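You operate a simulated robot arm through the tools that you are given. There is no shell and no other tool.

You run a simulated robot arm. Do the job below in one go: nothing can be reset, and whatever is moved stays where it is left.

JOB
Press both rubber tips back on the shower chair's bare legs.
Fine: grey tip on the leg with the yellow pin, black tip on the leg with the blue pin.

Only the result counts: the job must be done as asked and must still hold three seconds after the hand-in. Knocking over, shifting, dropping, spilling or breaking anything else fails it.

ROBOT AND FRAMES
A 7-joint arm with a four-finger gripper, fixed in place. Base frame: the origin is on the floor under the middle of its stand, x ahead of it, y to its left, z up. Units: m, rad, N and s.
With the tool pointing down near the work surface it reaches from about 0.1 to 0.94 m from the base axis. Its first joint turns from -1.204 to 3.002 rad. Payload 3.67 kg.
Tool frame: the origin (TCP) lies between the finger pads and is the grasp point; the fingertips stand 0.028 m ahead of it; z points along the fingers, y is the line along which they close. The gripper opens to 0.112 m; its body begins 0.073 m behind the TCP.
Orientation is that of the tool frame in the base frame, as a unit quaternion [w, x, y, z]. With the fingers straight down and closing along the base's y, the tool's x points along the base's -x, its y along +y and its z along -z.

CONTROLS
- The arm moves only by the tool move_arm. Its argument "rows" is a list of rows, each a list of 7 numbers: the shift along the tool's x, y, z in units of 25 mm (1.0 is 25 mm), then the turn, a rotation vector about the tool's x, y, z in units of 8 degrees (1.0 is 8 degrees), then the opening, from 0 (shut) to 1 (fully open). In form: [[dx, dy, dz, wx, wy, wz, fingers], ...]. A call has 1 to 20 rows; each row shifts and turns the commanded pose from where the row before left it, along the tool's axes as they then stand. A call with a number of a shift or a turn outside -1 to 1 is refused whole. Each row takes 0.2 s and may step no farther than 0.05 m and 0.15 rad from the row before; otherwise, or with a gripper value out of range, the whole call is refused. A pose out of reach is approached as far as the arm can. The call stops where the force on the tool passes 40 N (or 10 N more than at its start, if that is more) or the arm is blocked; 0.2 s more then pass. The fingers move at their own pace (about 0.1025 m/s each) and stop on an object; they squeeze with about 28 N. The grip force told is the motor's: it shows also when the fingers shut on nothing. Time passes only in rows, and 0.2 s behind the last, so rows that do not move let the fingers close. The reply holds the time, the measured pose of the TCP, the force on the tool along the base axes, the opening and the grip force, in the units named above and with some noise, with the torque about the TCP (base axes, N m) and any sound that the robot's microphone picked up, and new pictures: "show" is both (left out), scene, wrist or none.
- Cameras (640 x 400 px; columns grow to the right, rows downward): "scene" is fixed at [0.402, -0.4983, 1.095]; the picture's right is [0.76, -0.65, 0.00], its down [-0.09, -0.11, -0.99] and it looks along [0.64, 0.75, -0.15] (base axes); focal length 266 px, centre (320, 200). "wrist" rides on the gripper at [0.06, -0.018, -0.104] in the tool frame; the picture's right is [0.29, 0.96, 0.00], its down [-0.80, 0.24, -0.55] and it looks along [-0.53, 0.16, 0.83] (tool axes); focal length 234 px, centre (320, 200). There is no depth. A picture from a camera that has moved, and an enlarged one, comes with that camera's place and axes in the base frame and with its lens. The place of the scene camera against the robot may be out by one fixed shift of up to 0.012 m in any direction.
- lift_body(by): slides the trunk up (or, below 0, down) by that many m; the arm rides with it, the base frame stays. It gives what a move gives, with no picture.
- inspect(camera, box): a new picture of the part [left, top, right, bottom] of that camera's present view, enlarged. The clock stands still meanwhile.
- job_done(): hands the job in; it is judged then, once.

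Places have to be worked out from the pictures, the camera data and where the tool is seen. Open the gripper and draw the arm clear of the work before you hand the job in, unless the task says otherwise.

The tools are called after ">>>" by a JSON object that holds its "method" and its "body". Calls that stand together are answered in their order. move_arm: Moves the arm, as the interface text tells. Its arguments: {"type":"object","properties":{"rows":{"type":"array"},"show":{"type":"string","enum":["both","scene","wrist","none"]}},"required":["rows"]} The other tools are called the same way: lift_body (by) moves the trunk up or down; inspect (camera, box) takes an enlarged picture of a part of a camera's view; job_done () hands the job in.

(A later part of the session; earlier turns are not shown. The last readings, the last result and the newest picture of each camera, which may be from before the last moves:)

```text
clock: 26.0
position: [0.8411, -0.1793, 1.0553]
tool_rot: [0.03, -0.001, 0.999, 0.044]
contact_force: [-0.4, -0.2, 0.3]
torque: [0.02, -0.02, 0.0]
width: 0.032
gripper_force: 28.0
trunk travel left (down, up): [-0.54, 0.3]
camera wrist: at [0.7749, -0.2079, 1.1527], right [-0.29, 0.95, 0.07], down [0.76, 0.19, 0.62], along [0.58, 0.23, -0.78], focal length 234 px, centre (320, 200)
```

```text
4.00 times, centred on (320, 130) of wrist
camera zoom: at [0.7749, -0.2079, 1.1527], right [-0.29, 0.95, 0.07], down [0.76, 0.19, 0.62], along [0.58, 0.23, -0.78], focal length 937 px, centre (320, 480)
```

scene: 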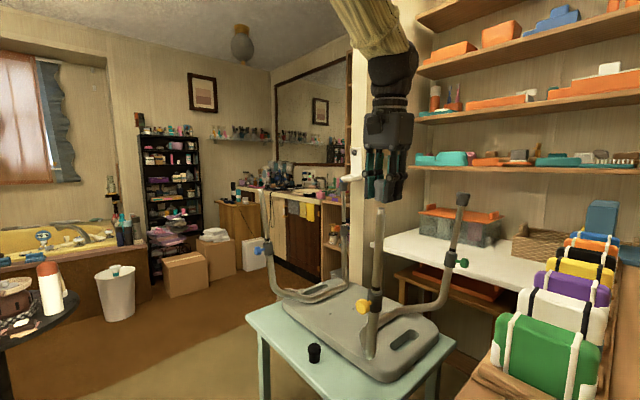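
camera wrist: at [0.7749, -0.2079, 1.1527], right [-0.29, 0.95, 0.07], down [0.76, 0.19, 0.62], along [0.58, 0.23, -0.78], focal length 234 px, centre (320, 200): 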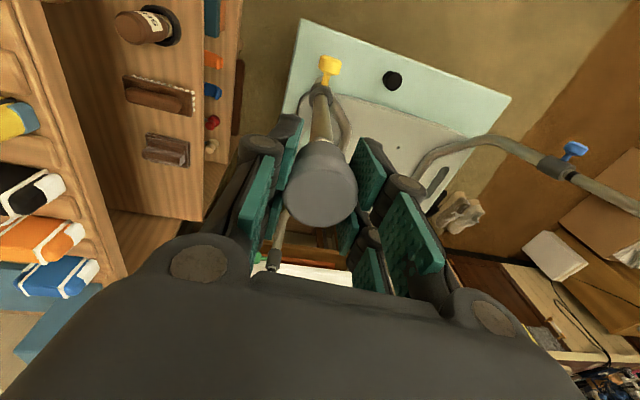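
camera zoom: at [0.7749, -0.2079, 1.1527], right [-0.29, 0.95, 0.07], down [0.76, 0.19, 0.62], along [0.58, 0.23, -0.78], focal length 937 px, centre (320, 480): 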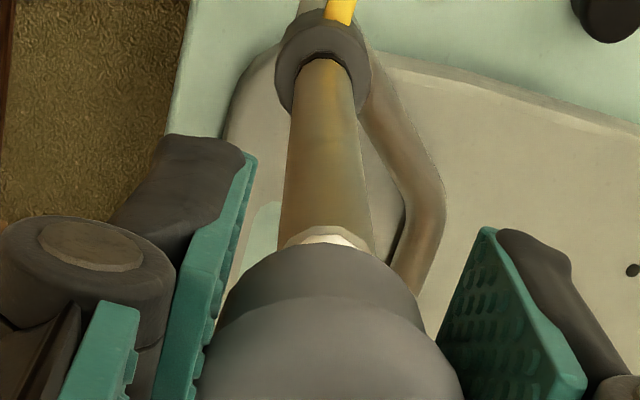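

In the scene view the mouth is about 14 mm above the leg end, and in the wrist view the leg is only about 1 mm to the +y side of the tip. I correct that and descend another 10 mm, then check again.

>>> {"method": "move_arm", "body": {"rows": [[0, 0.04, 0.1, 0, 0, 0, 0], [0, 0, 0.15, 0, 0, 0, 0], [0, 0, 0.15, 0, 0, 0, 0], [0, 0, 0, 0, 0, 0, 0]], "show": "none"}}

>>> {"method": "inspect", "body": {"camera": "scene", "box": [355, 170, 405, 230]}}

>>> {"method": "inspect", "body": {"camera": "wrist", "box": [270, 90, 370, 160]}}

```text
clock: 27.0
position: [0.842, -0.1784, 1.045]
tool_rot: [0.029, 0.001, 0.999, 0.045]
contact_force: [-0.8, 0.3, 0.3]
torque: [0.0, -0.03, -0.01]
width: 0.0321
gripper_force: 28.1
trunk travel left (down, up): [-0.54, 0.3]
```

```text
6.67 times, centred on (380, 200) of scene
camera zoom: at [0.402, -0.4983, 1.095], right [0.76, -0.65, 0.0], down [-0.09, -0.11, -0.99], along [0.64, 0.75, -0.15], focal length 1776 px, centre (-80, 200)
```

zoom: 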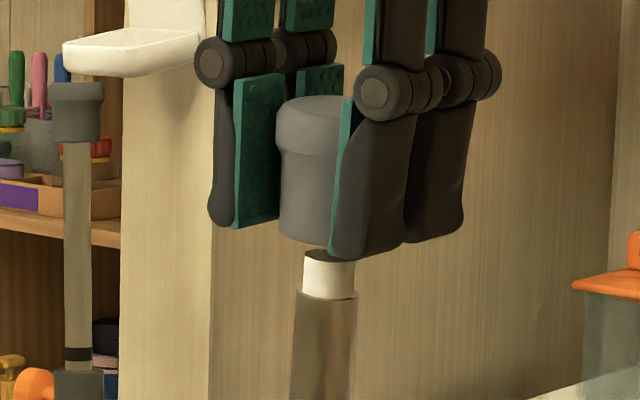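

```text
5.71 times, centred on (320, 125) of wrist
camera zoom: at [0.7757, -0.2062, 1.1417], right [-0.29, 0.95, 0.07], down [0.76, 0.19, 0.62], along [0.58, 0.23, -0.78], focal length 1338 px, centre (320, 629)
```

zoom: 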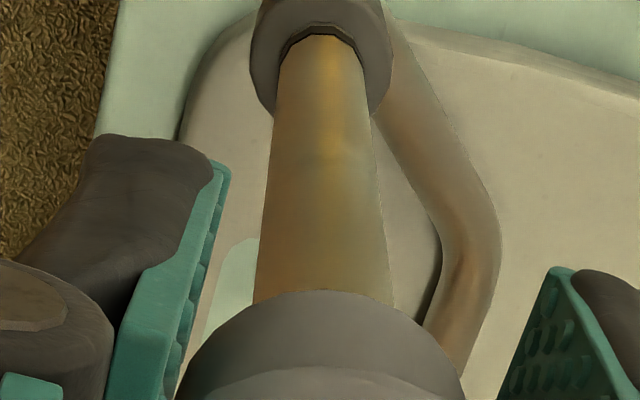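

Both views now show the tip's mouth centred over the leg end to within about 1 mm, with only a few millimetres of gap. I press down slowly in 2.5 mm steps and watch the force.

>>> {"method": "move_arm", "body": {"rows": [[0, 0, 0.1, 0, 0, 0, 0], [0, 0, 0.1, 0, 0, 0, 0], [0, 0, 0.1, 0, 0, 0, 0], [0, 0, 0, 0, 0, 0, 0]], "show": "none"}}

>>> {"method": "inspect", "body": {"camera": "scene", "box": [355, 170, 405, 230]}}

>>> {"method": "inspect", "body": {"camera": "wrist", "box": [240, 90, 400, 240]}}

```text
clock: 28.0
position: [0.8425, -0.1767, 1.0366]
tool_rot: [0.029, 0.0, 0.999, 0.045]
contact_force: [1.2, -0.2, -0.7]
torque: [-0.04, -0.01, 0.0]
width: 0.0324
gripper_force: 27.5
trunk travel left (down, up): [-0.54, 0.3]
```

```text
6.67 times, centred on (380, 200) of scene
camera zoom: at [0.402, -0.4983, 1.095], right [0.76, -0.65, 0.0], down [-0.09, -0.11, -0.99], along [0.64, 0.75, -0.15], focal length 1776 px, centre (-80, 200)
```

zoom: 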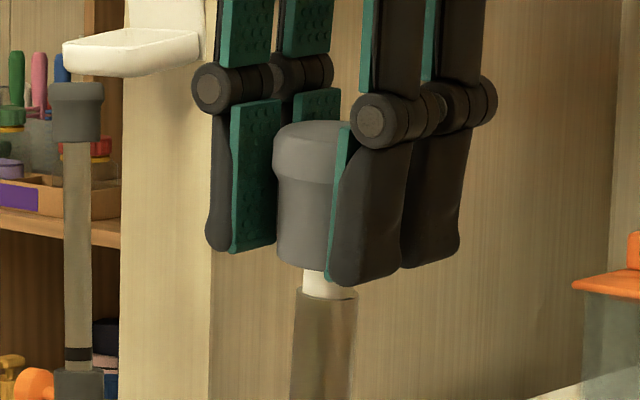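

```text
2.67 times, centred on (320, 165) of wrist
camera zoom: at [0.776, -0.2052, 1.1339], right [-0.29, 0.95, 0.07], down [0.76, 0.19, 0.62], along [0.58, 0.23, -0.78], focal length 624 px, centre (320, 293)
```

zoom: 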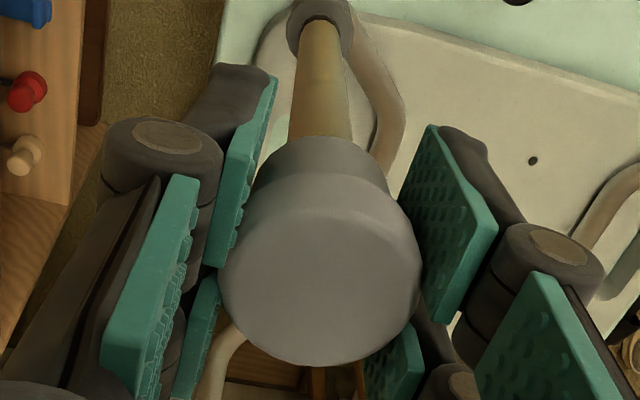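

The mouth has gone over the top of the white plug with no contact force. I keep pressing in 2.5 mm steps.

>>> {"method": "move_arm", "body": {"rows": [[0, 0, 0.1, 0, 0, 0, 0], [0, 0, 0.1, 0, 0, 0, 0], [0, 0, 0.1, 0, 0, 0, 0], [0, 0, 0.1, 0, 0, 0, 0], [0, 0, 0, 0, 0, 0, 0]], "show": "none"}}

>>> {"method": "inspect", "body": {"camera": "scene", "box": [355, 170, 405, 230]}}

>>> {"method": "inspect", "body": {"camera": "wrist", "box": [240, 90, 400, 240]}}

```text
clock: 29.2
position: [0.8427, -0.1774, 1.0279]
tool_rot: [0.03, 0.0, 0.999, 0.045]
contact_force: [-0.7, -0.3, -0.2]
torque: [-0.03, -0.02, -0.01]
width: 0.0323
gripper_force: 28.2
trunk travel left (down, up): [-0.54, 0.3]
```

```text
6.67 times, centred on (380, 200) of scene
camera zoom: at [0.402, -0.4983, 1.095], right [0.76, -0.65, 0.0], down [-0.09, -0.11, -0.99], along [0.64, 0.75, -0.15], focal length 1776 px, centre (-80, 200)
```

zoom: 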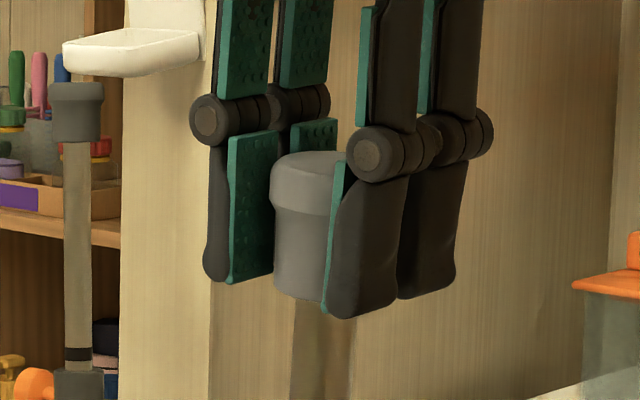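

```text
2.67 times, centred on (320, 165) of wrist
camera zoom: at [0.7768, -0.2038, 1.1242], right [-0.29, 0.95, 0.07], down [0.76, 0.19, 0.62], along [0.58, 0.23, -0.78], focal length 624 px, centre (320, 293)
```

zoom: 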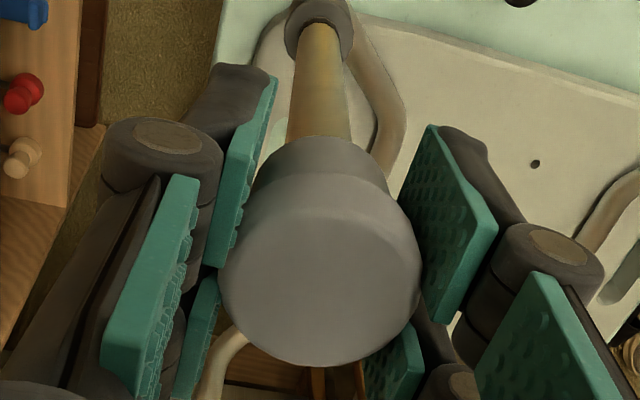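

The plug is now fully inside the tip and there is still no force. I continue in smaller steps to find where it seats.

>>> {"method": "move_arm", "body": {"rows": [[0, 0, 0.08, 0, 0, 0, 0], [0, 0, 0.08, 0, 0, 0, 0], [0, 0, 0.08, 0, 0, 0, 0], [0, 0, 0.08, 0, 0, 0, 0], [0, 0, 0, 0, 0, 0, 0]], "show": "none"}}

>>> {"method": "inspect", "body": {"camera": "scene", "box": [355, 170, 405, 230]}}

>>> {"method": "inspect", "body": {"camera": "wrist", "box": [240, 90, 400, 240]}}

```text
clock: 30.4
position: [0.8439, -0.1759, 1.0191]
tool_rot: [0.03, 0.0, 0.999, 0.045]
contact_force: [0.3, -0.2, -0.1]
torque: [0.03, -0.02, -0.01]
width: 0.0319
gripper_force: 28.0
trunk travel left (down, up): [-0.54, 0.3]
```

```text
6.67 times, centred on (380, 200) of scene
camera zoom: at [0.402, -0.4983, 1.095], right [0.76, -0.65, 0.0], down [-0.09, -0.11, -0.99], along [0.64, 0.75, -0.15], focal length 1776 px, centre (-80, 200)
```

zoom: 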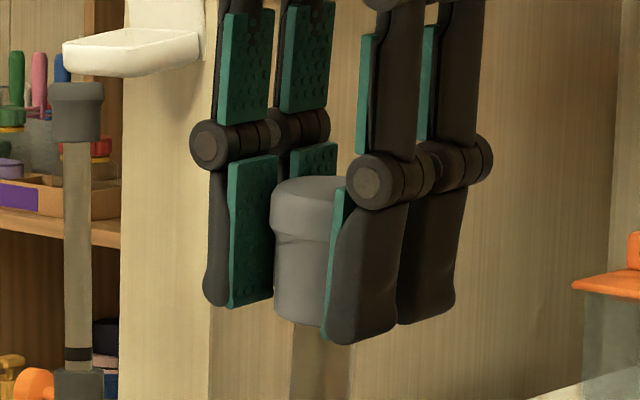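

```text
2.67 times, centred on (320, 165) of wrist
camera zoom: at [0.7769, -0.2039, 1.1164], right [-0.29, 0.95, 0.07], down [0.76, 0.19, 0.62], along [0.58, 0.23, -0.78], focal length 624 px, centre (320, 293)
```

zoom: 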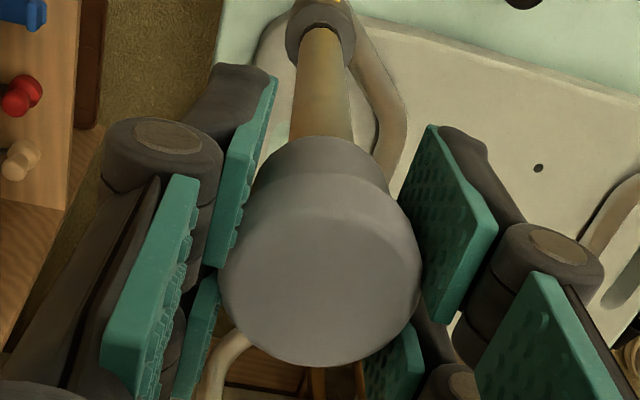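

The sleeve is now about 8 mm over the tube itself and still moving freely. I press on in 2 mm steps until the socket bottoms.

>>> {"method": "move_arm", "body": {"rows": [[0, 0, 0.08, 0, 0, 0, 0], [0, 0, 0.08, 0, 0, 0, 0], [0, 0, 0.08, 0, 0, 0, 0], [0, 0, 0, 0, 0, 0, 0]], "show": "none"}}

>>> {"method": "inspect", "body": {"camera": "scene", "box": [355, 170, 405, 230]}}

>>> {"method": "inspect", "body": {"camera": "wrist", "box": [240, 90, 400, 240]}}

```text
clock: 31.4
position: [0.8437, -0.1755, 1.0137]
tool_rot: [0.029, 0.001, 0.999, 0.045]
contact_force: [-0.5, 0.1, 0.0]
torque: [0.02, -0.02, -0.03]
width: 0.0322
gripper_force: 28.3
trunk travel left (down, up): [-0.54, 0.3]
```

```text
6.67 times, centred on (380, 200) of scene
camera zoom: at [0.402, -0.4983, 1.095], right [0.76, -0.65, 0.0], down [-0.09, -0.11, -0.99], along [0.64, 0.75, -0.15], focal length 1776 px, centre (-80, 200)
```

zoom: 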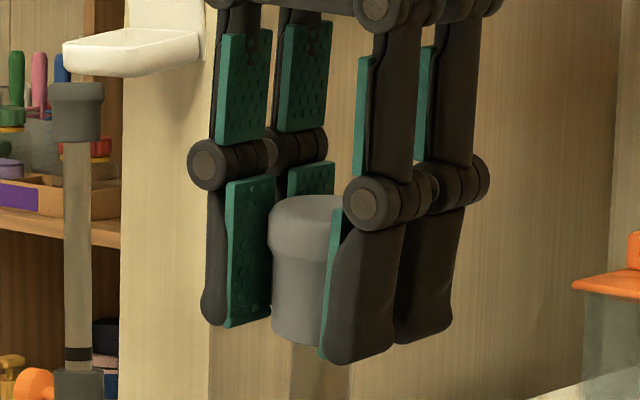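

```text
2.67 times, centred on (320, 165) of wrist
camera zoom: at [0.7772, -0.203, 1.1103], right [-0.29, 0.95, 0.07], down [0.76, 0.19, 0.62], along [0.58, 0.23, -0.78], focal length 624 px, centre (320, 293)
```

zoom: 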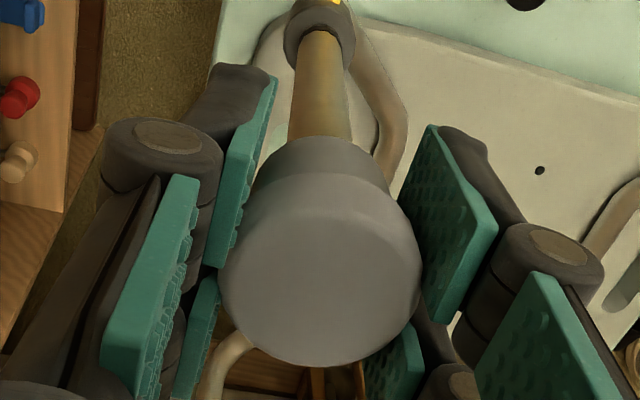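

About 25 mm is inserted and there is still no resistance. I continue in small steps.

>>> {"method": "move_arm", "body": {"rows": [[0, 0, 0.06, 0, 0, 0, 0], [0, 0, 0.06, 0, 0, 0, 0], [0, 0, 0.06, 0, 0, 0, 0], [0, 0, 0, 0, 0, 0, 0]], "show": "none"}}

```text
clock: 32.4
position: [0.8431, -0.1741, 1.0081]
tool_rot: [0.029, 0.001, 0.999, 0.044]
contact_force: [-0.3, -0.9, 0.3]
torque: [0.01, 0.01, -0.01]
width: 0.0321
gripper_force: 28.6
trunk travel left (down, up): [-0.54, 0.3]
```

There is still no force with the TCP at the leg end's height, so I look again before pressing more.

>>> {"method": "inspect", "body": {"camera": "scene", "box": [355, 170, 405, 230]}}

>>> {"method": "inspect", "body": {"camera": "wrist", "box": [240, 90, 400, 240]}}

>>> {"method": "inspect", "body": {"camera": "scene", "box": [330, 180, 480, 310]}}

```text
6.67 times, centred on (380, 200) of scene
camera zoom: at [0.402, -0.4983, 1.095], right [0.76, -0.65, 0.0], down [-0.09, -0.11, -0.99], along [0.64, 0.75, -0.15], focal length 1776 px, centre (-80, 200)
```

zoom: 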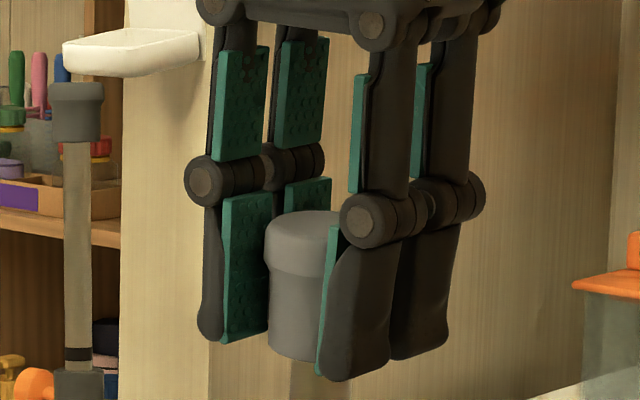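

```text
2.67 times, centred on (320, 165) of wrist
camera zoom: at [0.7772, -0.2019, 1.1051], right [-0.29, 0.95, 0.07], down [0.76, 0.19, 0.62], along [0.58, 0.23, -0.78], focal length 624 px, centre (320, 293)
```

zoom: 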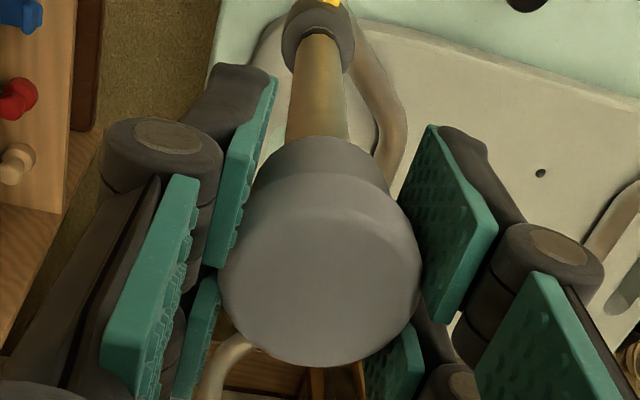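

```text
3.08 times, centred on (405, 245) of scene
camera zoom: at [0.402, -0.4983, 1.095], right [0.76, -0.65, 0.0], down [-0.09, -0.11, -0.99], along [0.64, 0.75, -0.15], focal length 820 px, centre (58, 62)
```

zoom: 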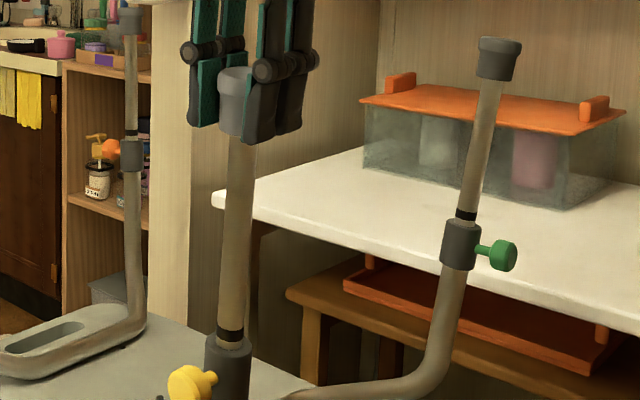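

The tip is around the leg in both views, its top still about 11 mm above where the plug's end face is. I keep pressing in 1.25 mm steps until it bottoms out.

>>> {"method": "move_arm", "body": {"rows": [[0, 0, 0.05, 0, 0, 0, 0], [0, 0, 0.05, 0, 0, 0, 0], [0, 0, 0.05, 0, 0, 0, 0], [0, 0, 0, 0, 0, 0, 0]], "show": "none"}}

```text
clock: 33.4
position: [0.8447, -0.1746, 1.0041]
tool_rot: [0.03, 0.001, 0.999, 0.044]
contact_force: [0.2, 0.9, 4.6]
torque: [0.01, -0.03, -0.01]
width: 0.0321
gripper_force: 28.4
trunk travel left (down, up): [-0.54, 0.3]
```

Contact has started (4.6 N upward). I press on gently in 1 mm steps.

>>> {"method": "move_arm", "body": {"rows": [[0, 0, 0.05, 0, 0, 0, 0], [0, 0, 0.05, 0, 0, 0, 0], [0, 0, 0, 0, 0, 0, 0]], "show": "none"}}

```text
clock: 34.2
position: [0.8431, -0.1755, 1.0015]
tool_rot: [0.03, 0.0, 0.999, 0.045]
contact_force: [-1.8, -1.0, 4.0]
torque: [0.03, -0.03, 0.0]
width: 0.0324
gripper_force: 28.0
trunk travel left (down, up): [-0.54, 0.3]
```

The resistance stays at about 4 N while it keeps sliding, so this is friction of the fit. I go on pressing.

>>> {"method": "move_arm", "body": {"rows": [[0, 0, 0.05, 0, 0, 0, 0], [0, 0, 0.05, 0, 0, 0, 0], [0, 0, 0.05, 0, 0, 0, 0], [0, 0, 0, 0, 0, 0, 0]], "show": "both"}}

>>> {"method": "inspect", "body": {"camera": "scene", "box": [355, 170, 405, 230]}}

>>> {"method": "inspect", "body": {"camera": "wrist", "box": [240, 90, 400, 240]}}

```text
clock: 35.2
position: [0.8446, -0.1746, 0.9994]
tool_rot: [0.029, 0.0, 0.999, 0.045]
contact_force: [-3.4, -1.0, -0.8]
torque: [0.01, -0.04, -0.03]
width: 0.0321
gripper_force: 28.5
trunk travel left (down, up): [-0.54, 0.3]
camera wrist: at [0.778, -0.2018, 1.0956], right [-0.29, 0.95, 0.07], down [0.76, 0.19, 0.62], along [0.58, 0.23, -0.78], focal length 234 px, centre (320, 200)
```

scene: 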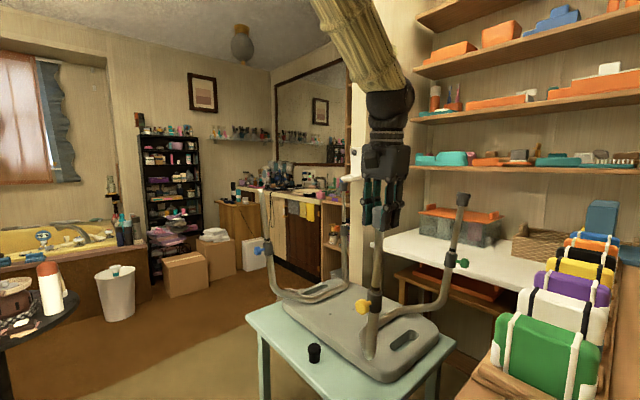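
wrist: 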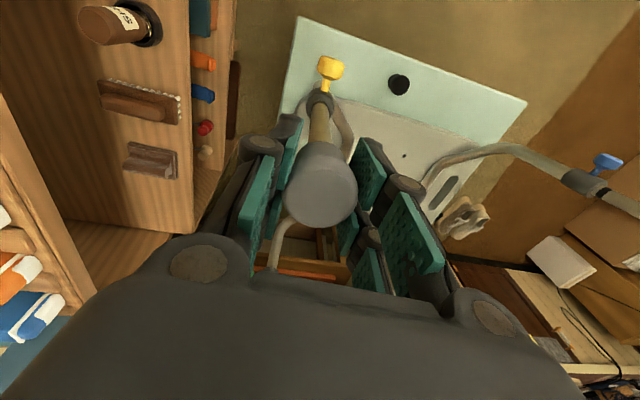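

```text
6.67 times, centred on (380, 200) of scene
camera zoom: at [0.402, -0.4983, 1.095], right [0.76, -0.65, 0.0], down [-0.09, -0.11, -0.99], along [0.64, 0.75, -0.15], focal length 1776 px, centre (-80, 200)
```

zoom: 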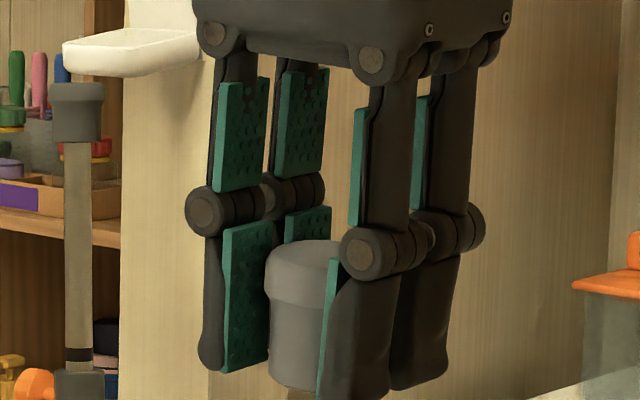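

```text
2.67 times, centred on (320, 165) of wrist
camera zoom: at [0.778, -0.2018, 1.0956], right [-0.29, 0.95, 0.07], down [0.76, 0.19, 0.62], along [0.58, 0.23, -0.78], focal length 624 px, centre (320, 293)
```

zoom: 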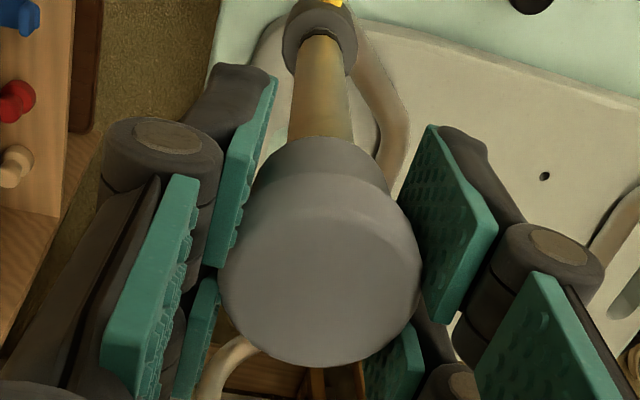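

The tip's top is now close to where the plug's end was, so I need to check whether the leg itself slid down in its collar, or the chair moved.

>>> {"method": "inspect", "body": {"camera": "scene", "box": [350, 200, 400, 300]}}

>>> {"method": "inspect", "body": {"camera": "scene", "box": [240, 180, 480, 400]}}

>>> {"method": "inspect", "body": {"camera": "scene", "box": [360, 200, 390, 230]}}

```text
4.00 times, centred on (375, 250) of scene
camera zoom: at [0.402, -0.4983, 1.095], right [0.76, -0.65, 0.0], down [-0.09, -0.11, -0.99], along [0.64, 0.75, -0.15], focal length 1066 px, centre (100, 0)
```

zoom: 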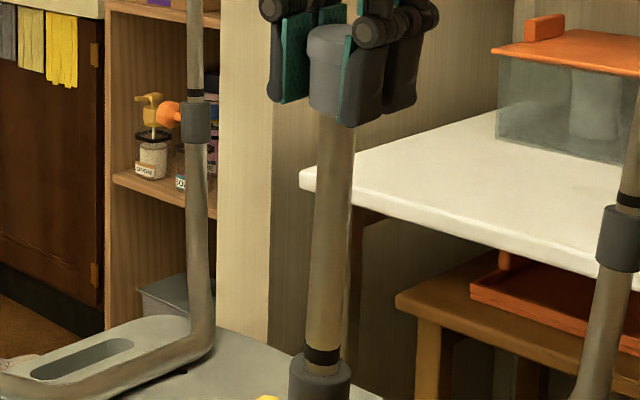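

```text
1.82 times, centred on (360, 290) of scene
camera zoom: at [0.402, -0.4983, 1.095], right [0.76, -0.65, 0.0], down [-0.09, -0.11, -0.99], along [0.64, 0.75, -0.15], focal length 484 px, centre (247, 36)
```

zoom: 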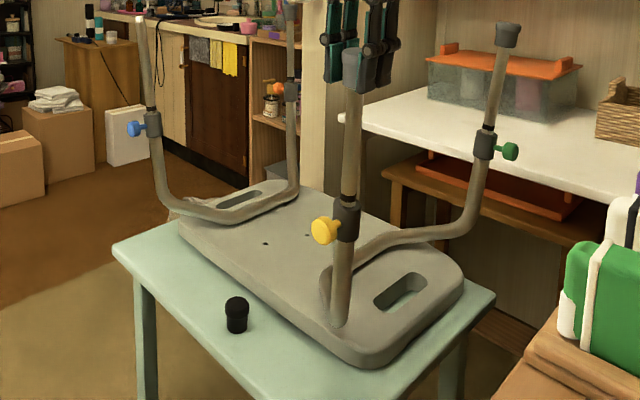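

```text
13.33 times, centred on (375, 215) of scene
camera zoom: at [0.402, -0.4983, 1.095], right [0.76, -0.65, 0.0], down [-0.09, -0.11, -0.99], along [0.64, 0.75, -0.15], focal length 3553 px, centre (-413, 0)
```

zoom: 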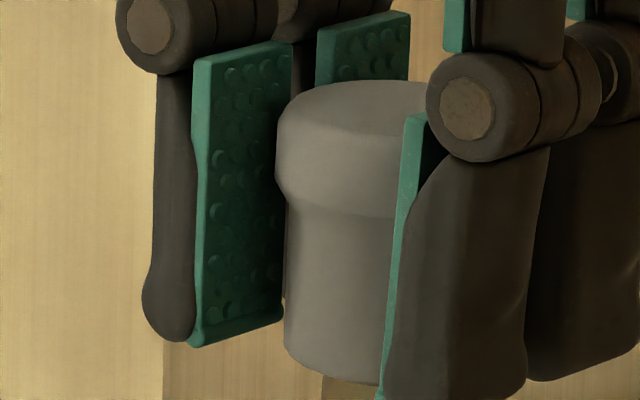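

The collar, its black ring and the chair are unchanged, so the tip has simply slid far onto the leg. I keep pressing in small steps until it stops firmly.

>>> {"method": "move_arm", "body": {"rows": [[0, 0, 0.05, 0, 0, 0, 0], [0, 0, 0.05, 0, 0, 0, 0], [0, 0, 0, 0, 0, 0, 0]], "show": "none"}}

>>> {"method": "inspect", "body": {"camera": "scene", "box": [355, 180, 405, 240]}}

>>> {"method": "inspect", "body": {"camera": "wrist", "box": [240, 90, 400, 240]}}

```text
clock: 36.0
position: [0.8454, -0.1737, 0.9972]
tool_rot: [0.031, -0.001, 0.998, 0.046]
contact_force: [-5.0, -4.1, 11.9]
torque: [0.02, 0.0, -0.01]
width: 0.0324
gripper_force: 27.5
trunk travel left (down, up): [-0.54, 0.3]
```

```text
6.67 times, centred on (380, 210) of scene
camera zoom: at [0.402, -0.4983, 1.095], right [0.76, -0.65, 0.0], down [-0.09, -0.11, -0.99], along [0.64, 0.75, -0.15], focal length 1776 px, centre (-80, 133)
```

zoom: 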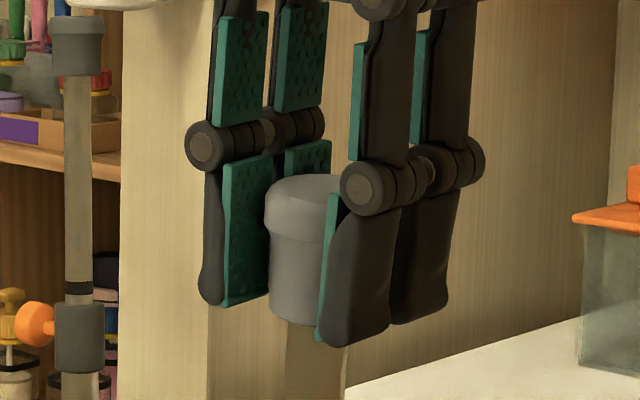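

```text
2.67 times, centred on (320, 165) of wrist
camera zoom: at [0.7777, -0.2018, 1.0951], right [-0.29, 0.95, 0.07], down [0.76, 0.19, 0.62], along [0.58, 0.23, -0.78], focal length 624 px, centre (320, 293)
```

zoom: 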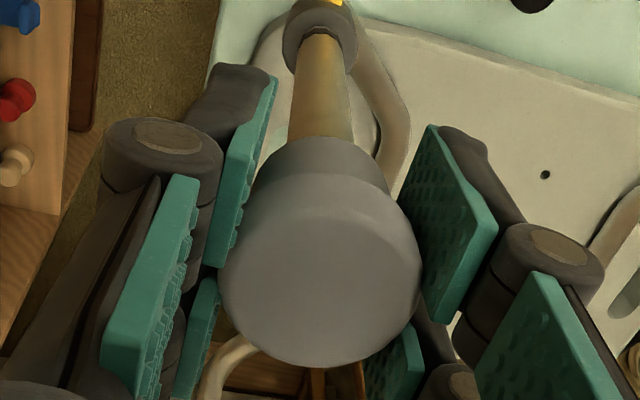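

It has now met a firm stop (12 N, and the hand barely moved), so the tip is bottoming. I press somewhat harder to seat it fully.

>>> {"method": "move_arm", "body": {"rows": [[0, 0, 0.05, 0, 0, 0, 0], [0, 0, 0.05, 0, 0, 0, 0], [0, 0, 0, 0, 0, 0, 0]], "show": "none"}}

```text
clock: 36.8
position: [0.8433, -0.1748, 0.9967]
tool_rot: [0.031, 0.0, 0.998, 0.046]
contact_force: [-1.0, -5.8, 30.5]
torque: [0.01, 0.05, 0.01]
width: 0.0324
gripper_force: 27.7
trunk travel left (down, up): [-0.54, 0.3]
```

The force is 30 N and the hand stays put. I check whether the tip has stayed put in the fingers and whether the chair has shifted.

>>> {"method": "inspect", "body": {"camera": "wrist", "box": [240, 90, 400, 240]}}

>>> {"method": "inspect", "body": {"camera": "scene", "box": [350, 190, 400, 300]}}

>>> {"method": "inspect", "body": {"camera": "scene", "box": [360, 195, 390, 225]}}

```text
2.67 times, centred on (320, 165) of wrist
camera zoom: at [0.7772, -0.2017, 1.0944], right [-0.29, 0.95, 0.07], down [0.76, 0.19, 0.62], along [0.58, 0.23, -0.78], focal length 624 px, centre (320, 293)
```

zoom: 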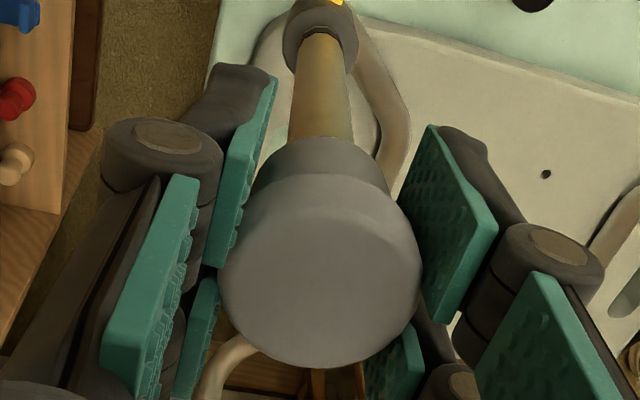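

```text
3.64 times, centred on (375, 245) of scene
camera zoom: at [0.402, -0.4983, 1.095], right [0.76, -0.65, 0.0], down [-0.09, -0.11, -0.99], along [0.64, 0.75, -0.15], focal length 969 px, centre (120, 36)
```

zoom: 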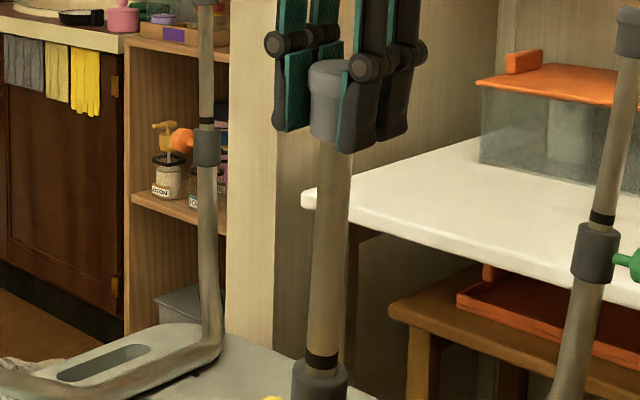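

```text
13.33 times, centred on (375, 210) of scene
camera zoom: at [0.402, -0.4983, 1.095], right [0.76, -0.65, 0.0], down [-0.09, -0.11, -0.99], along [0.64, 0.75, -0.15], focal length 3553 px, centre (-413, 67)
```

zoom: 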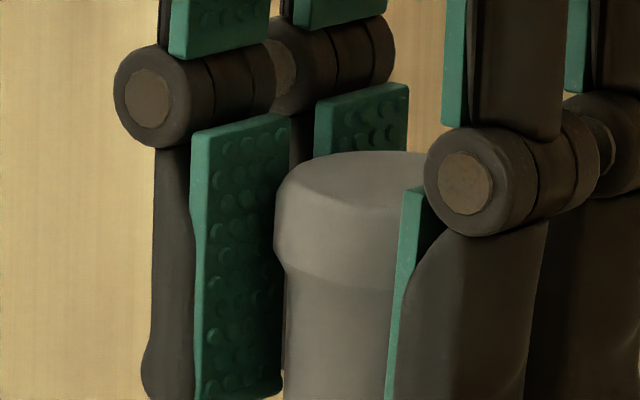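

Nothing else has moved and the tip holds its place in the fingers. I give one last small extra press to be sure it is home.

>>> {"method": "move_arm", "body": {"rows": [[0, 0, 0.04, 0, 0, 0, 0], [0, 0, 0, 0, 0, 0, 0]], "show": "none"}}

```text
clock: 37.4
position: [0.8438, -0.1738, 0.9966]
tool_rot: [0.031, 0.0, 0.999, 0.045]
contact_force: [-0.6, -7.4, 35.0]
torque: [-0.01, -0.04, -0.04]
width: 0.0324
gripper_force: 27.9
trunk travel left (down, up): [-0.54, 0.3]
```

It is firmly seated at 35 N. I relax the push, open the fingers moderately and look at the tip before withdrawing.

>>> {"method": "move_arm", "body": {"rows": [[0, 0, -0.11, 0, 0, 0, 0], [0, 0, -0.11, 0, 0, 0, 0], [0, 0, 0, 0, 0, 0, 0.35], [0, 0, 0, 0, 0, 0, 0.6], [0, 0, 0, 0, 0, 0, 0.7], [0, 0, 0, 0, 0, 0, 0.7]], "show": "both"}}

>>> {"method": "inspect", "body": {"camera": "scene", "box": [355, 180, 405, 240]}}

>>> {"method": "inspect", "body": {"camera": "wrist", "box": [240, 90, 400, 240]}}

```text
clock: 38.8
position: [0.8439, -0.1737, 0.9992]
tool_rot: [0.029, 0.001, 0.999, 0.043]
contact_force: [-0.9, 0.4, 0.1]
torque: [-0.02, -0.02, -0.01]
width: 0.0785
gripper_force: 0.1
trunk travel left (down, up): [-0.54, 0.3]
camera wrist: at [0.7781, -0.2016, 1.0958], right [-0.29, 0.95, 0.07], down [0.76, 0.19, 0.62], along [0.58, 0.23, -0.78], focal length 234 px, centre (320, 200)
```

scene: 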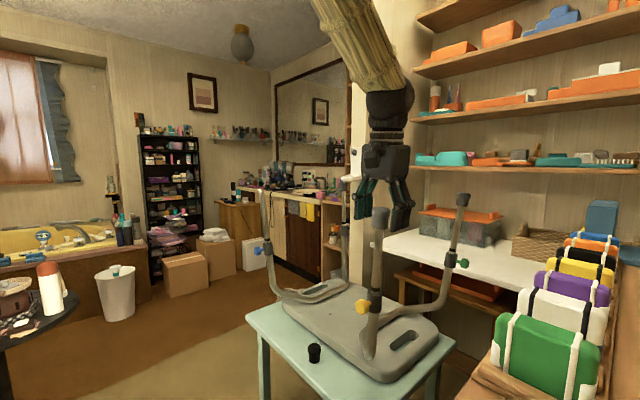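
wrist: 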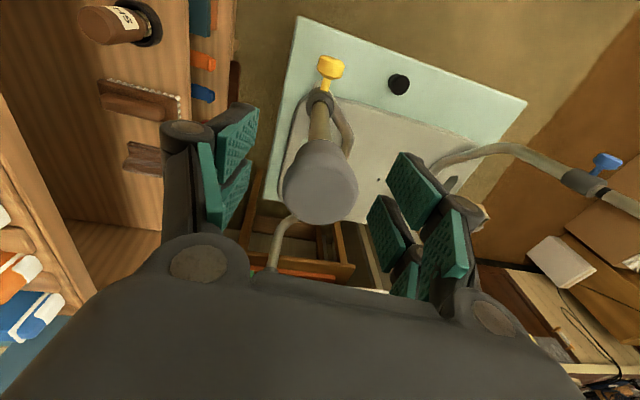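

```text
6.67 times, centred on (380, 210) of scene
camera zoom: at [0.402, -0.4983, 1.095], right [0.76, -0.65, 0.0], down [-0.09, -0.11, -0.99], along [0.64, 0.75, -0.15], focal length 1776 px, centre (-80, 133)
```

zoom: 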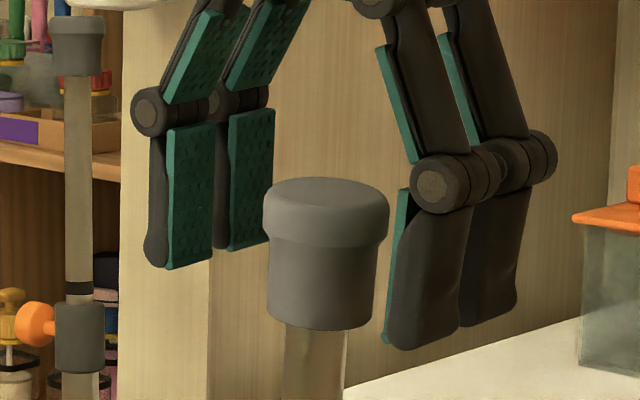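

```text
2.67 times, centred on (320, 165) of wrist
camera zoom: at [0.7781, -0.2016, 1.0958], right [-0.29, 0.95, 0.07], down [0.76, 0.19, 0.62], along [0.58, 0.23, -0.78], focal length 624 px, centre (320, 293)
```

zoom: 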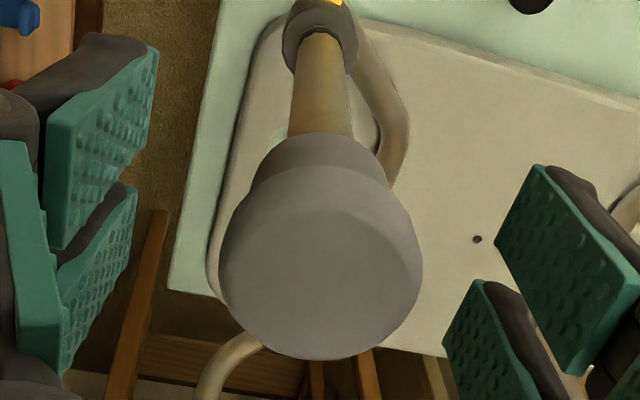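

The grey tip sits straight and fully on the yellow-pin leg. I withdraw upward along the leg's axis, level the tool and travel to above the black tip.

>>> {"method": "move_arm", "body": {"rows": [[0, 0, -0.4, 0, 0, 0, 0.7], [0, 0, -0.9, 0, 0, 0, 0.7], [0, 0, -0.9, 0, 0, 0, 0.7], [0, 0, -0.9, 0, 0, 0, 0.7], [0, 0, -0.9, 0, 0, 0, 0.7], [0, 0, -0.9, 0, 0, 0, 0.7], [0, 0, 0, 0.32, 0.21, 0, 0.7], [0, 0, 0, 0.32, 0.21, 0, 0.7], [0, 0, 0, 0, 0, 0, 0.7]], "show": "both"}}

>>> {"method": "inspect", "body": {"camera": "scene", "box": [350, 190, 400, 300]}}

```text
clock: 40.8
position: [0.839, -0.1855, 1.1209]
tool_rot: [0.0, 0.001, 1.0, 0.0]
contact_force: [0.1, 0.4, -0.5]
torque: [-0.03, -0.01, 0.03]
width: 0.0784
gripper_force: 0.1
trunk travel left (down, up): [-0.54, 0.3]
camera wrist: at [0.7773, -0.204, 1.2237], right [-0.29, 0.96, 0.0], down [0.8, 0.24, 0.55], along [0.53, 0.16, -0.83], focal length 234 px, centre (320, 200)
```

scene: 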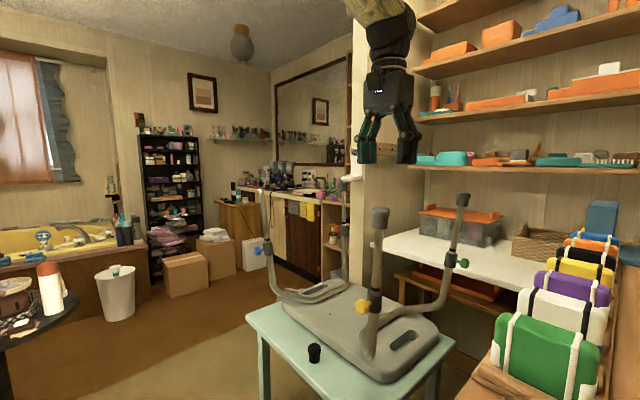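
wrist: 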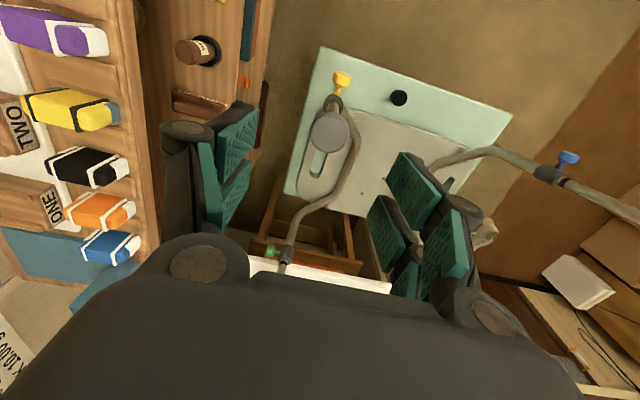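

```text
3.64 times, centred on (375, 245) of scene
camera zoom: at [0.402, -0.4983, 1.095], right [0.76, -0.65, 0.0], down [-0.09, -0.11, -0.99], along [0.64, 0.75, -0.15], focal length 969 px, centre (120, 36)
```

zoom: 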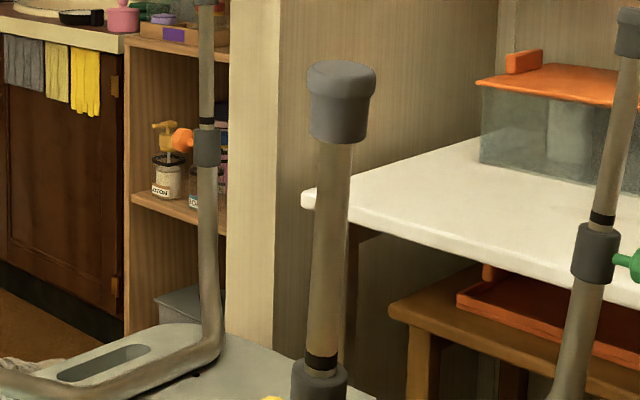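

The grey tip stays on the leg. I move to above the black tip at about (0.830, 0.024).

>>> {"method": "move_arm", "body": {"rows": [[0.03, 0.84, 0, 0, 0, 0, 0.7], [0.03, 0.84, 0, 0, 0, 0, 0.7], [0.03, 0.84, 0, 0, 0, 0, 0.7], [0.03, 0.84, 0, 0, 0, 0, 0.7], [0.03, 0.84, 0, 0, 0, 0, 0.7], [0.03, 0.84, 0, 0, 0, 0, 0.7], [0.03, 0.84, 0, 0, 0, 0, 0.7], [0.03, 0.84, 0, 0, 0, 0, 0.7], [0.03, 0.84, 0, 0, 0, 0, 0.7], [0.03, 0.84, 0, 0, 0, 0, 0.7], [0, 0, 0, 0, 0, 0, 0.7]], "show": "wrist"}}

>>> {"method": "inspect", "body": {"camera": "wrist", "box": [270, 30, 370, 100]}}

```text
clock: 43.2
position: [0.8292, 0.023, 1.1233]
tool_rot: [-0.001, 0.0, 1.0, 0.0]
contact_force: [0.1, 0.4, 0.3]
torque: [0.0, 0.0, 0.01]
width: 0.0785
gripper_force: 0.1
trunk travel left (down, up): [-0.54, 0.3]
camera wrist: at [0.7686, 0.0052, 1.225], right [-0.29, 0.96, 0.0], down [0.8, 0.24, 0.55], along [0.53, 0.16, -0.83], focal length 234 px, centre (320, 200)
```

wrist: 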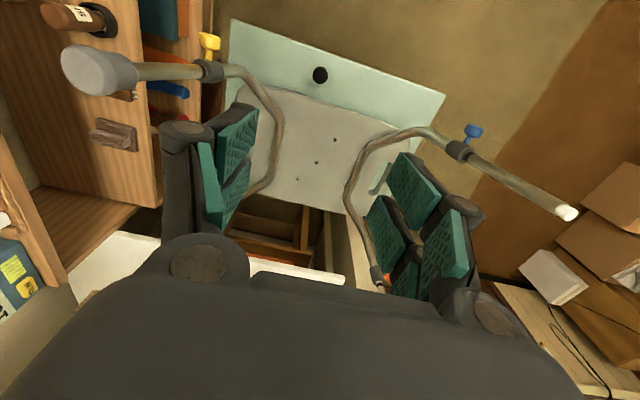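

```text
5.71 times, centred on (320, 65) of wrist
camera zoom: at [0.7686, 0.0052, 1.225], right [-0.29, 0.96, 0.0], down [0.8, 0.24, 0.55], along [0.53, 0.16, -0.83], focal length 1338 px, centre (320, 971)
```

zoom: 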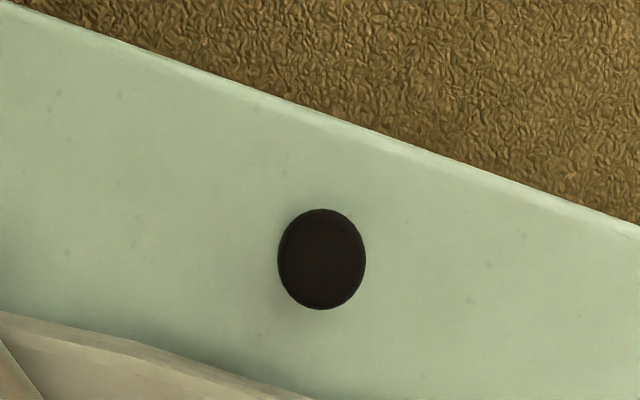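

The black tip is right below the hand, at about (0.828, 0.024). I lower the trunk 0.4 m straight down and take another look.

>>> {"method": "lift_body", "body": {"by": -0.4}}

>>> {"method": "move_arm", "body": {"rows": [[0, 0, 0, 0, 0, 0, 0.7]], "show": "both"}}

>>> {"method": "inspect", "body": {"camera": "wrist", "box": [260, 60, 380, 140]}}

```text
clock: 47.0
position: [0.8295, 0.0236, 0.7222]
tool_rot: [0.0, -0.001, 1.0, 0.0]
contact_force: [-0.3, -0.3, 0.6]
torque: [-0.02, 0.0, 0.01]
width: 0.0783
gripper_force: 0.0
trunk travel left (down, up): [-0.14, 0.7]
```

```text
clock: 47.4
position: [0.8288, 0.0233, 0.7236]
tool_rot: [0.0, 0.0, 1.0, 0.0]
contact_force: [0.4, 0.4, 0.3]
torque: [0.0, 0.02, 0.01]
width: 0.0784
gripper_force: 0.1
trunk travel left (down, up): [-0.14, 0.7]
camera wrist: at [0.7685, 0.0057, 0.8251], right [-0.29, 0.96, 0.0], down [0.8, 0.24, 0.55], along [0.53, 0.16, -0.83], focal length 234 px, centre (320, 200)
```

scene: 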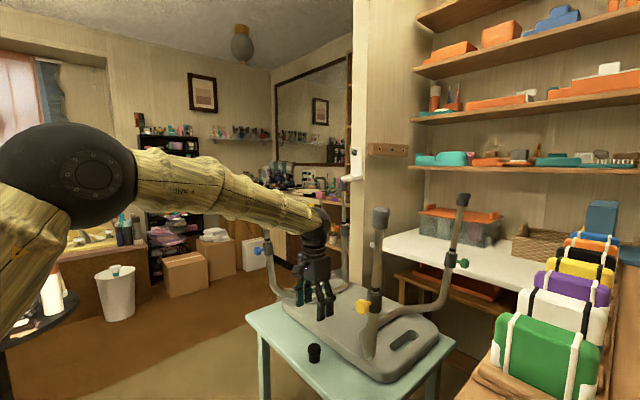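
wrist: 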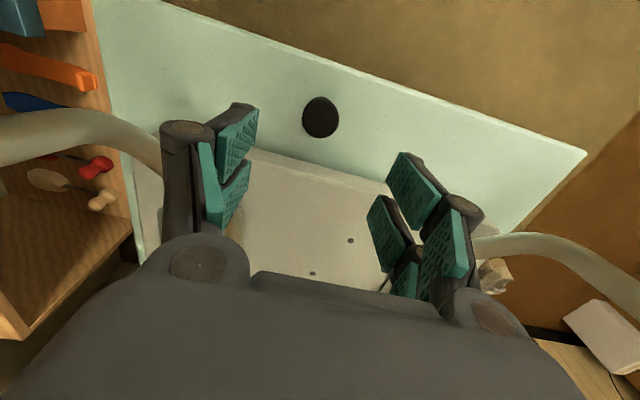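

```text
5.00 times, centred on (320, 100) of wrist
camera zoom: at [0.7685, 0.0057, 0.8251], right [-0.29, 0.96, 0.0], down [0.8, 0.24, 0.55], along [0.53, 0.16, -0.83], focal length 1171 px, centre (320, 700)
```

zoom: 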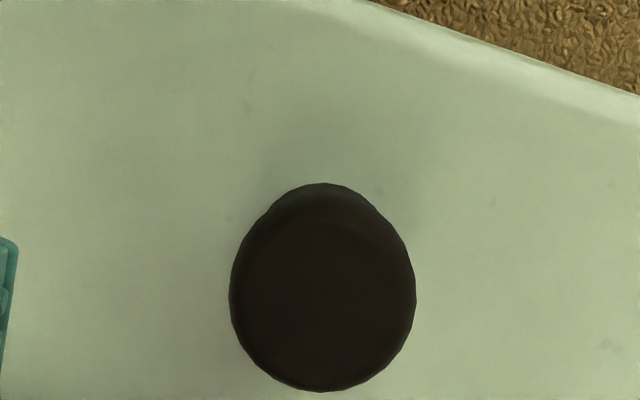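

The black tip's cap is at about (0.830, 0.025), within 1 mm of the hand's axis. I lower the trunk 0.1 m more and then use the arm for the last 44 mm, to the same grip height as before.

>>> {"method": "lift_body", "body": {"by": -0.1}}

>>> {"method": "move_arm", "body": {"rows": [[-0.04, 0.04, 0.4, 0, 0, 0, 0.7], [0, 0, 0.4, 0, 0, 0, 0.7], [0, 0, 0.4, 0, 0, 0, 0.7], [0, 0, 0.3, 0, 0, 0, 0.7], [0, 0, 0, 0, 0, 0, 0.7]], "show": "both"}}

>>> {"method": "inspect", "body": {"camera": "wrist", "box": [180, 80, 460, 280]}}

>>> {"method": "inspect", "body": {"camera": "scene", "box": [280, 310, 360, 380]}}

```text
clock: 48.8
position: [0.8299, 0.0244, 0.6217]
tool_rot: [0.0, 0.0, 1.0, 0.0]
contact_force: [-0.3, -0.6, -0.6]
torque: [-0.01, -0.02, -0.03]
width: 0.0785
gripper_force: 0.1
trunk travel left (down, up): [-0.04, 0.8]
```

```text
clock: 50.0
position: [0.8307, 0.0254, 0.5848]
tool_rot: [0.0, 0.0, 1.0, 0.0]
contact_force: [-1.0, 0.0, 1.5]
torque: [0.02, -0.01, -0.01]
width: 0.0784
gripper_force: 0.0
trunk travel left (down, up): [-0.04, 0.8]
camera wrist: at [0.7698, 0.0071, 0.6873], right [-0.29, 0.96, 0.0], down [0.8, 0.24, 0.55], along [0.53, 0.16, -0.83], focal length 234 px, centre (320, 200)
```

scene: 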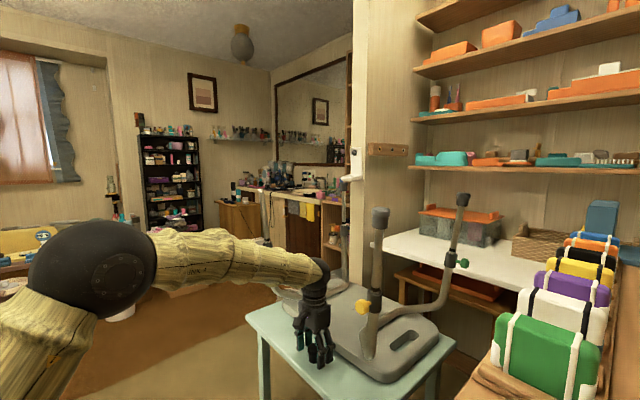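
wrist: 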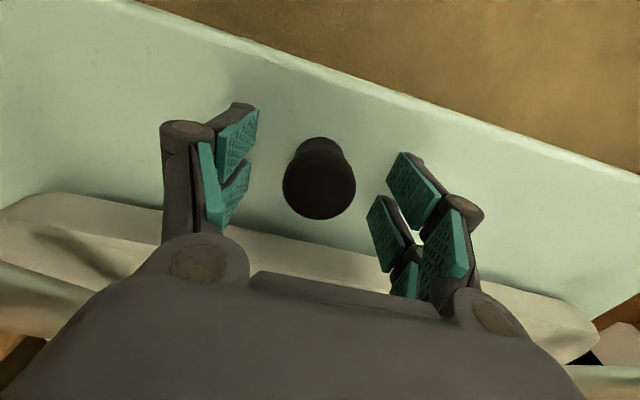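

```text
2.00 times, centred on (320, 180) of wrist
camera zoom: at [0.7698, 0.0071, 0.6873], right [-0.29, 0.96, 0.0], down [0.8, 0.24, 0.55], along [0.53, 0.16, -0.83], focal length 468 px, centre (320, 240)
```

zoom: 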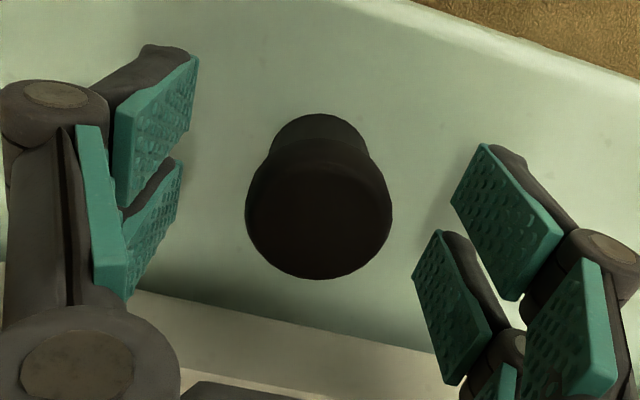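

```text
5.71 times, centred on (320, 345) of scene
camera zoom: at [0.402, -0.4983, 1.095], right [0.76, -0.65, 0.0], down [-0.09, -0.11, -0.99], along [0.64, 0.75, -0.15], focal length 1523 px, centre (320, -629)
```

zoom: 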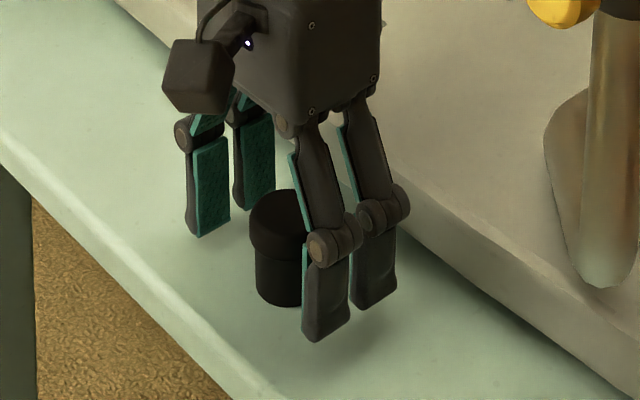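

The hand is centred and about 6 mm higher than it was for the grey tip. I go down those 6 mm and close.

>>> {"method": "move_arm", "body": {"rows": [[0, 0, 0.12, 0, 0, 0, 0.7], [0, 0, 0.12, 0, 0, 0, 0.7], [0, 0, 0, 0, 0, 0, 0.5], [0, 0, 0, 0, 0, 0, 0.3], [0, 0, 0, 0, 0, 0, 0], [0, 0, 0, 0, 0, 0, 0], [0, 0, 0, 0, 0, 0, 0]], "show": "both"}}

>>> {"method": "inspect", "body": {"camera": "wrist", "box": [180, 80, 460, 280]}}

>>> {"method": "inspect", "body": {"camera": "scene", "box": [280, 310, 360, 380]}}

```text
clock: 51.5
position: [0.83, 0.0247, 0.5786]
tool_rot: [0.0, 0.0, 1.0, -0.001]
contact_force: [0.0, -0.9, 0.1]
torque: [-0.01, 0.01, 0.02]
width: 0.0321
gripper_force: 27.6
trunk travel left (down, up): [-0.04, 0.8]
camera wrist: at [0.7697, 0.0067, 0.6815], right [-0.29, 0.96, 0.0], down [0.8, 0.24, 0.55], along [0.53, 0.16, -0.83], focal length 234 px, centre (320, 200)
```

scene: 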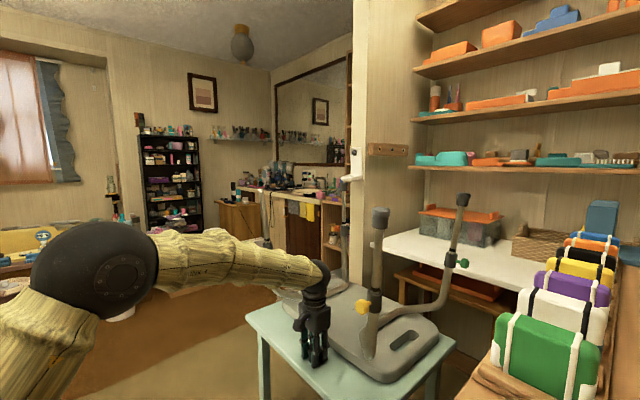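
wrist: 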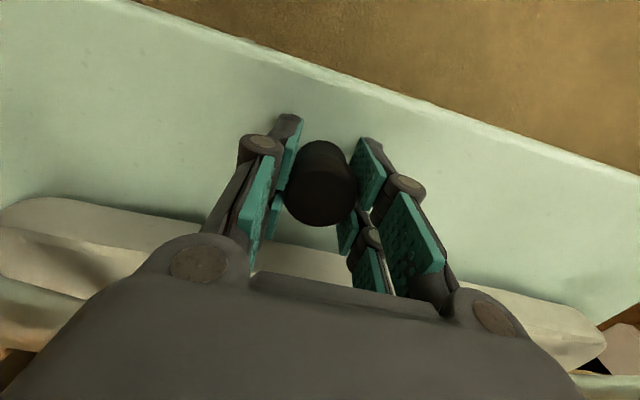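

```text
2.00 times, centred on (320, 180) of wrist
camera zoom: at [0.7697, 0.0067, 0.6815], right [-0.29, 0.96, 0.0], down [0.8, 0.24, 0.55], along [0.53, 0.16, -0.83], focal length 468 px, centre (320, 240)
```

zoom: 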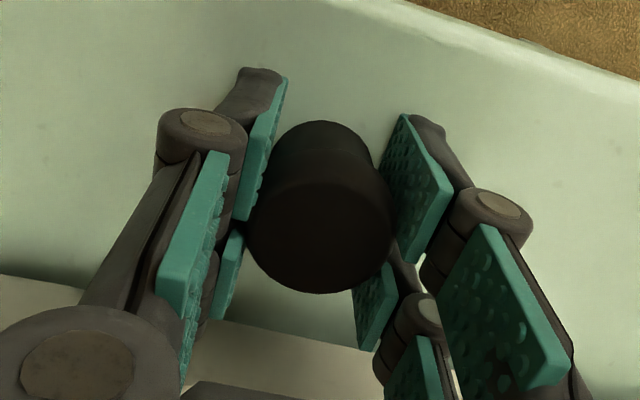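

```text
5.71 times, centred on (320, 345) of scene
camera zoom: at [0.402, -0.4983, 1.095], right [0.76, -0.65, 0.0], down [-0.09, -0.11, -0.99], along [0.64, 0.75, -0.15], focal length 1523 px, centre (320, -629)
```

zoom: 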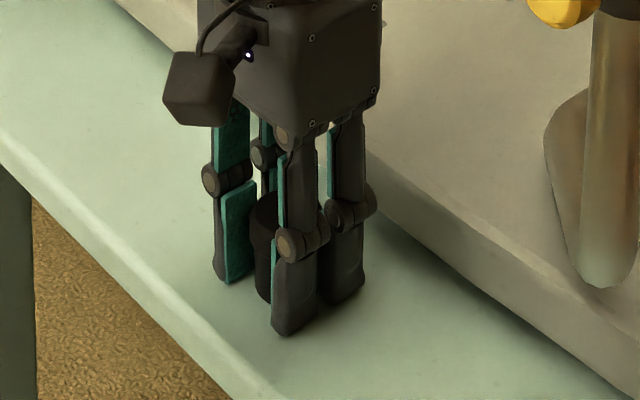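

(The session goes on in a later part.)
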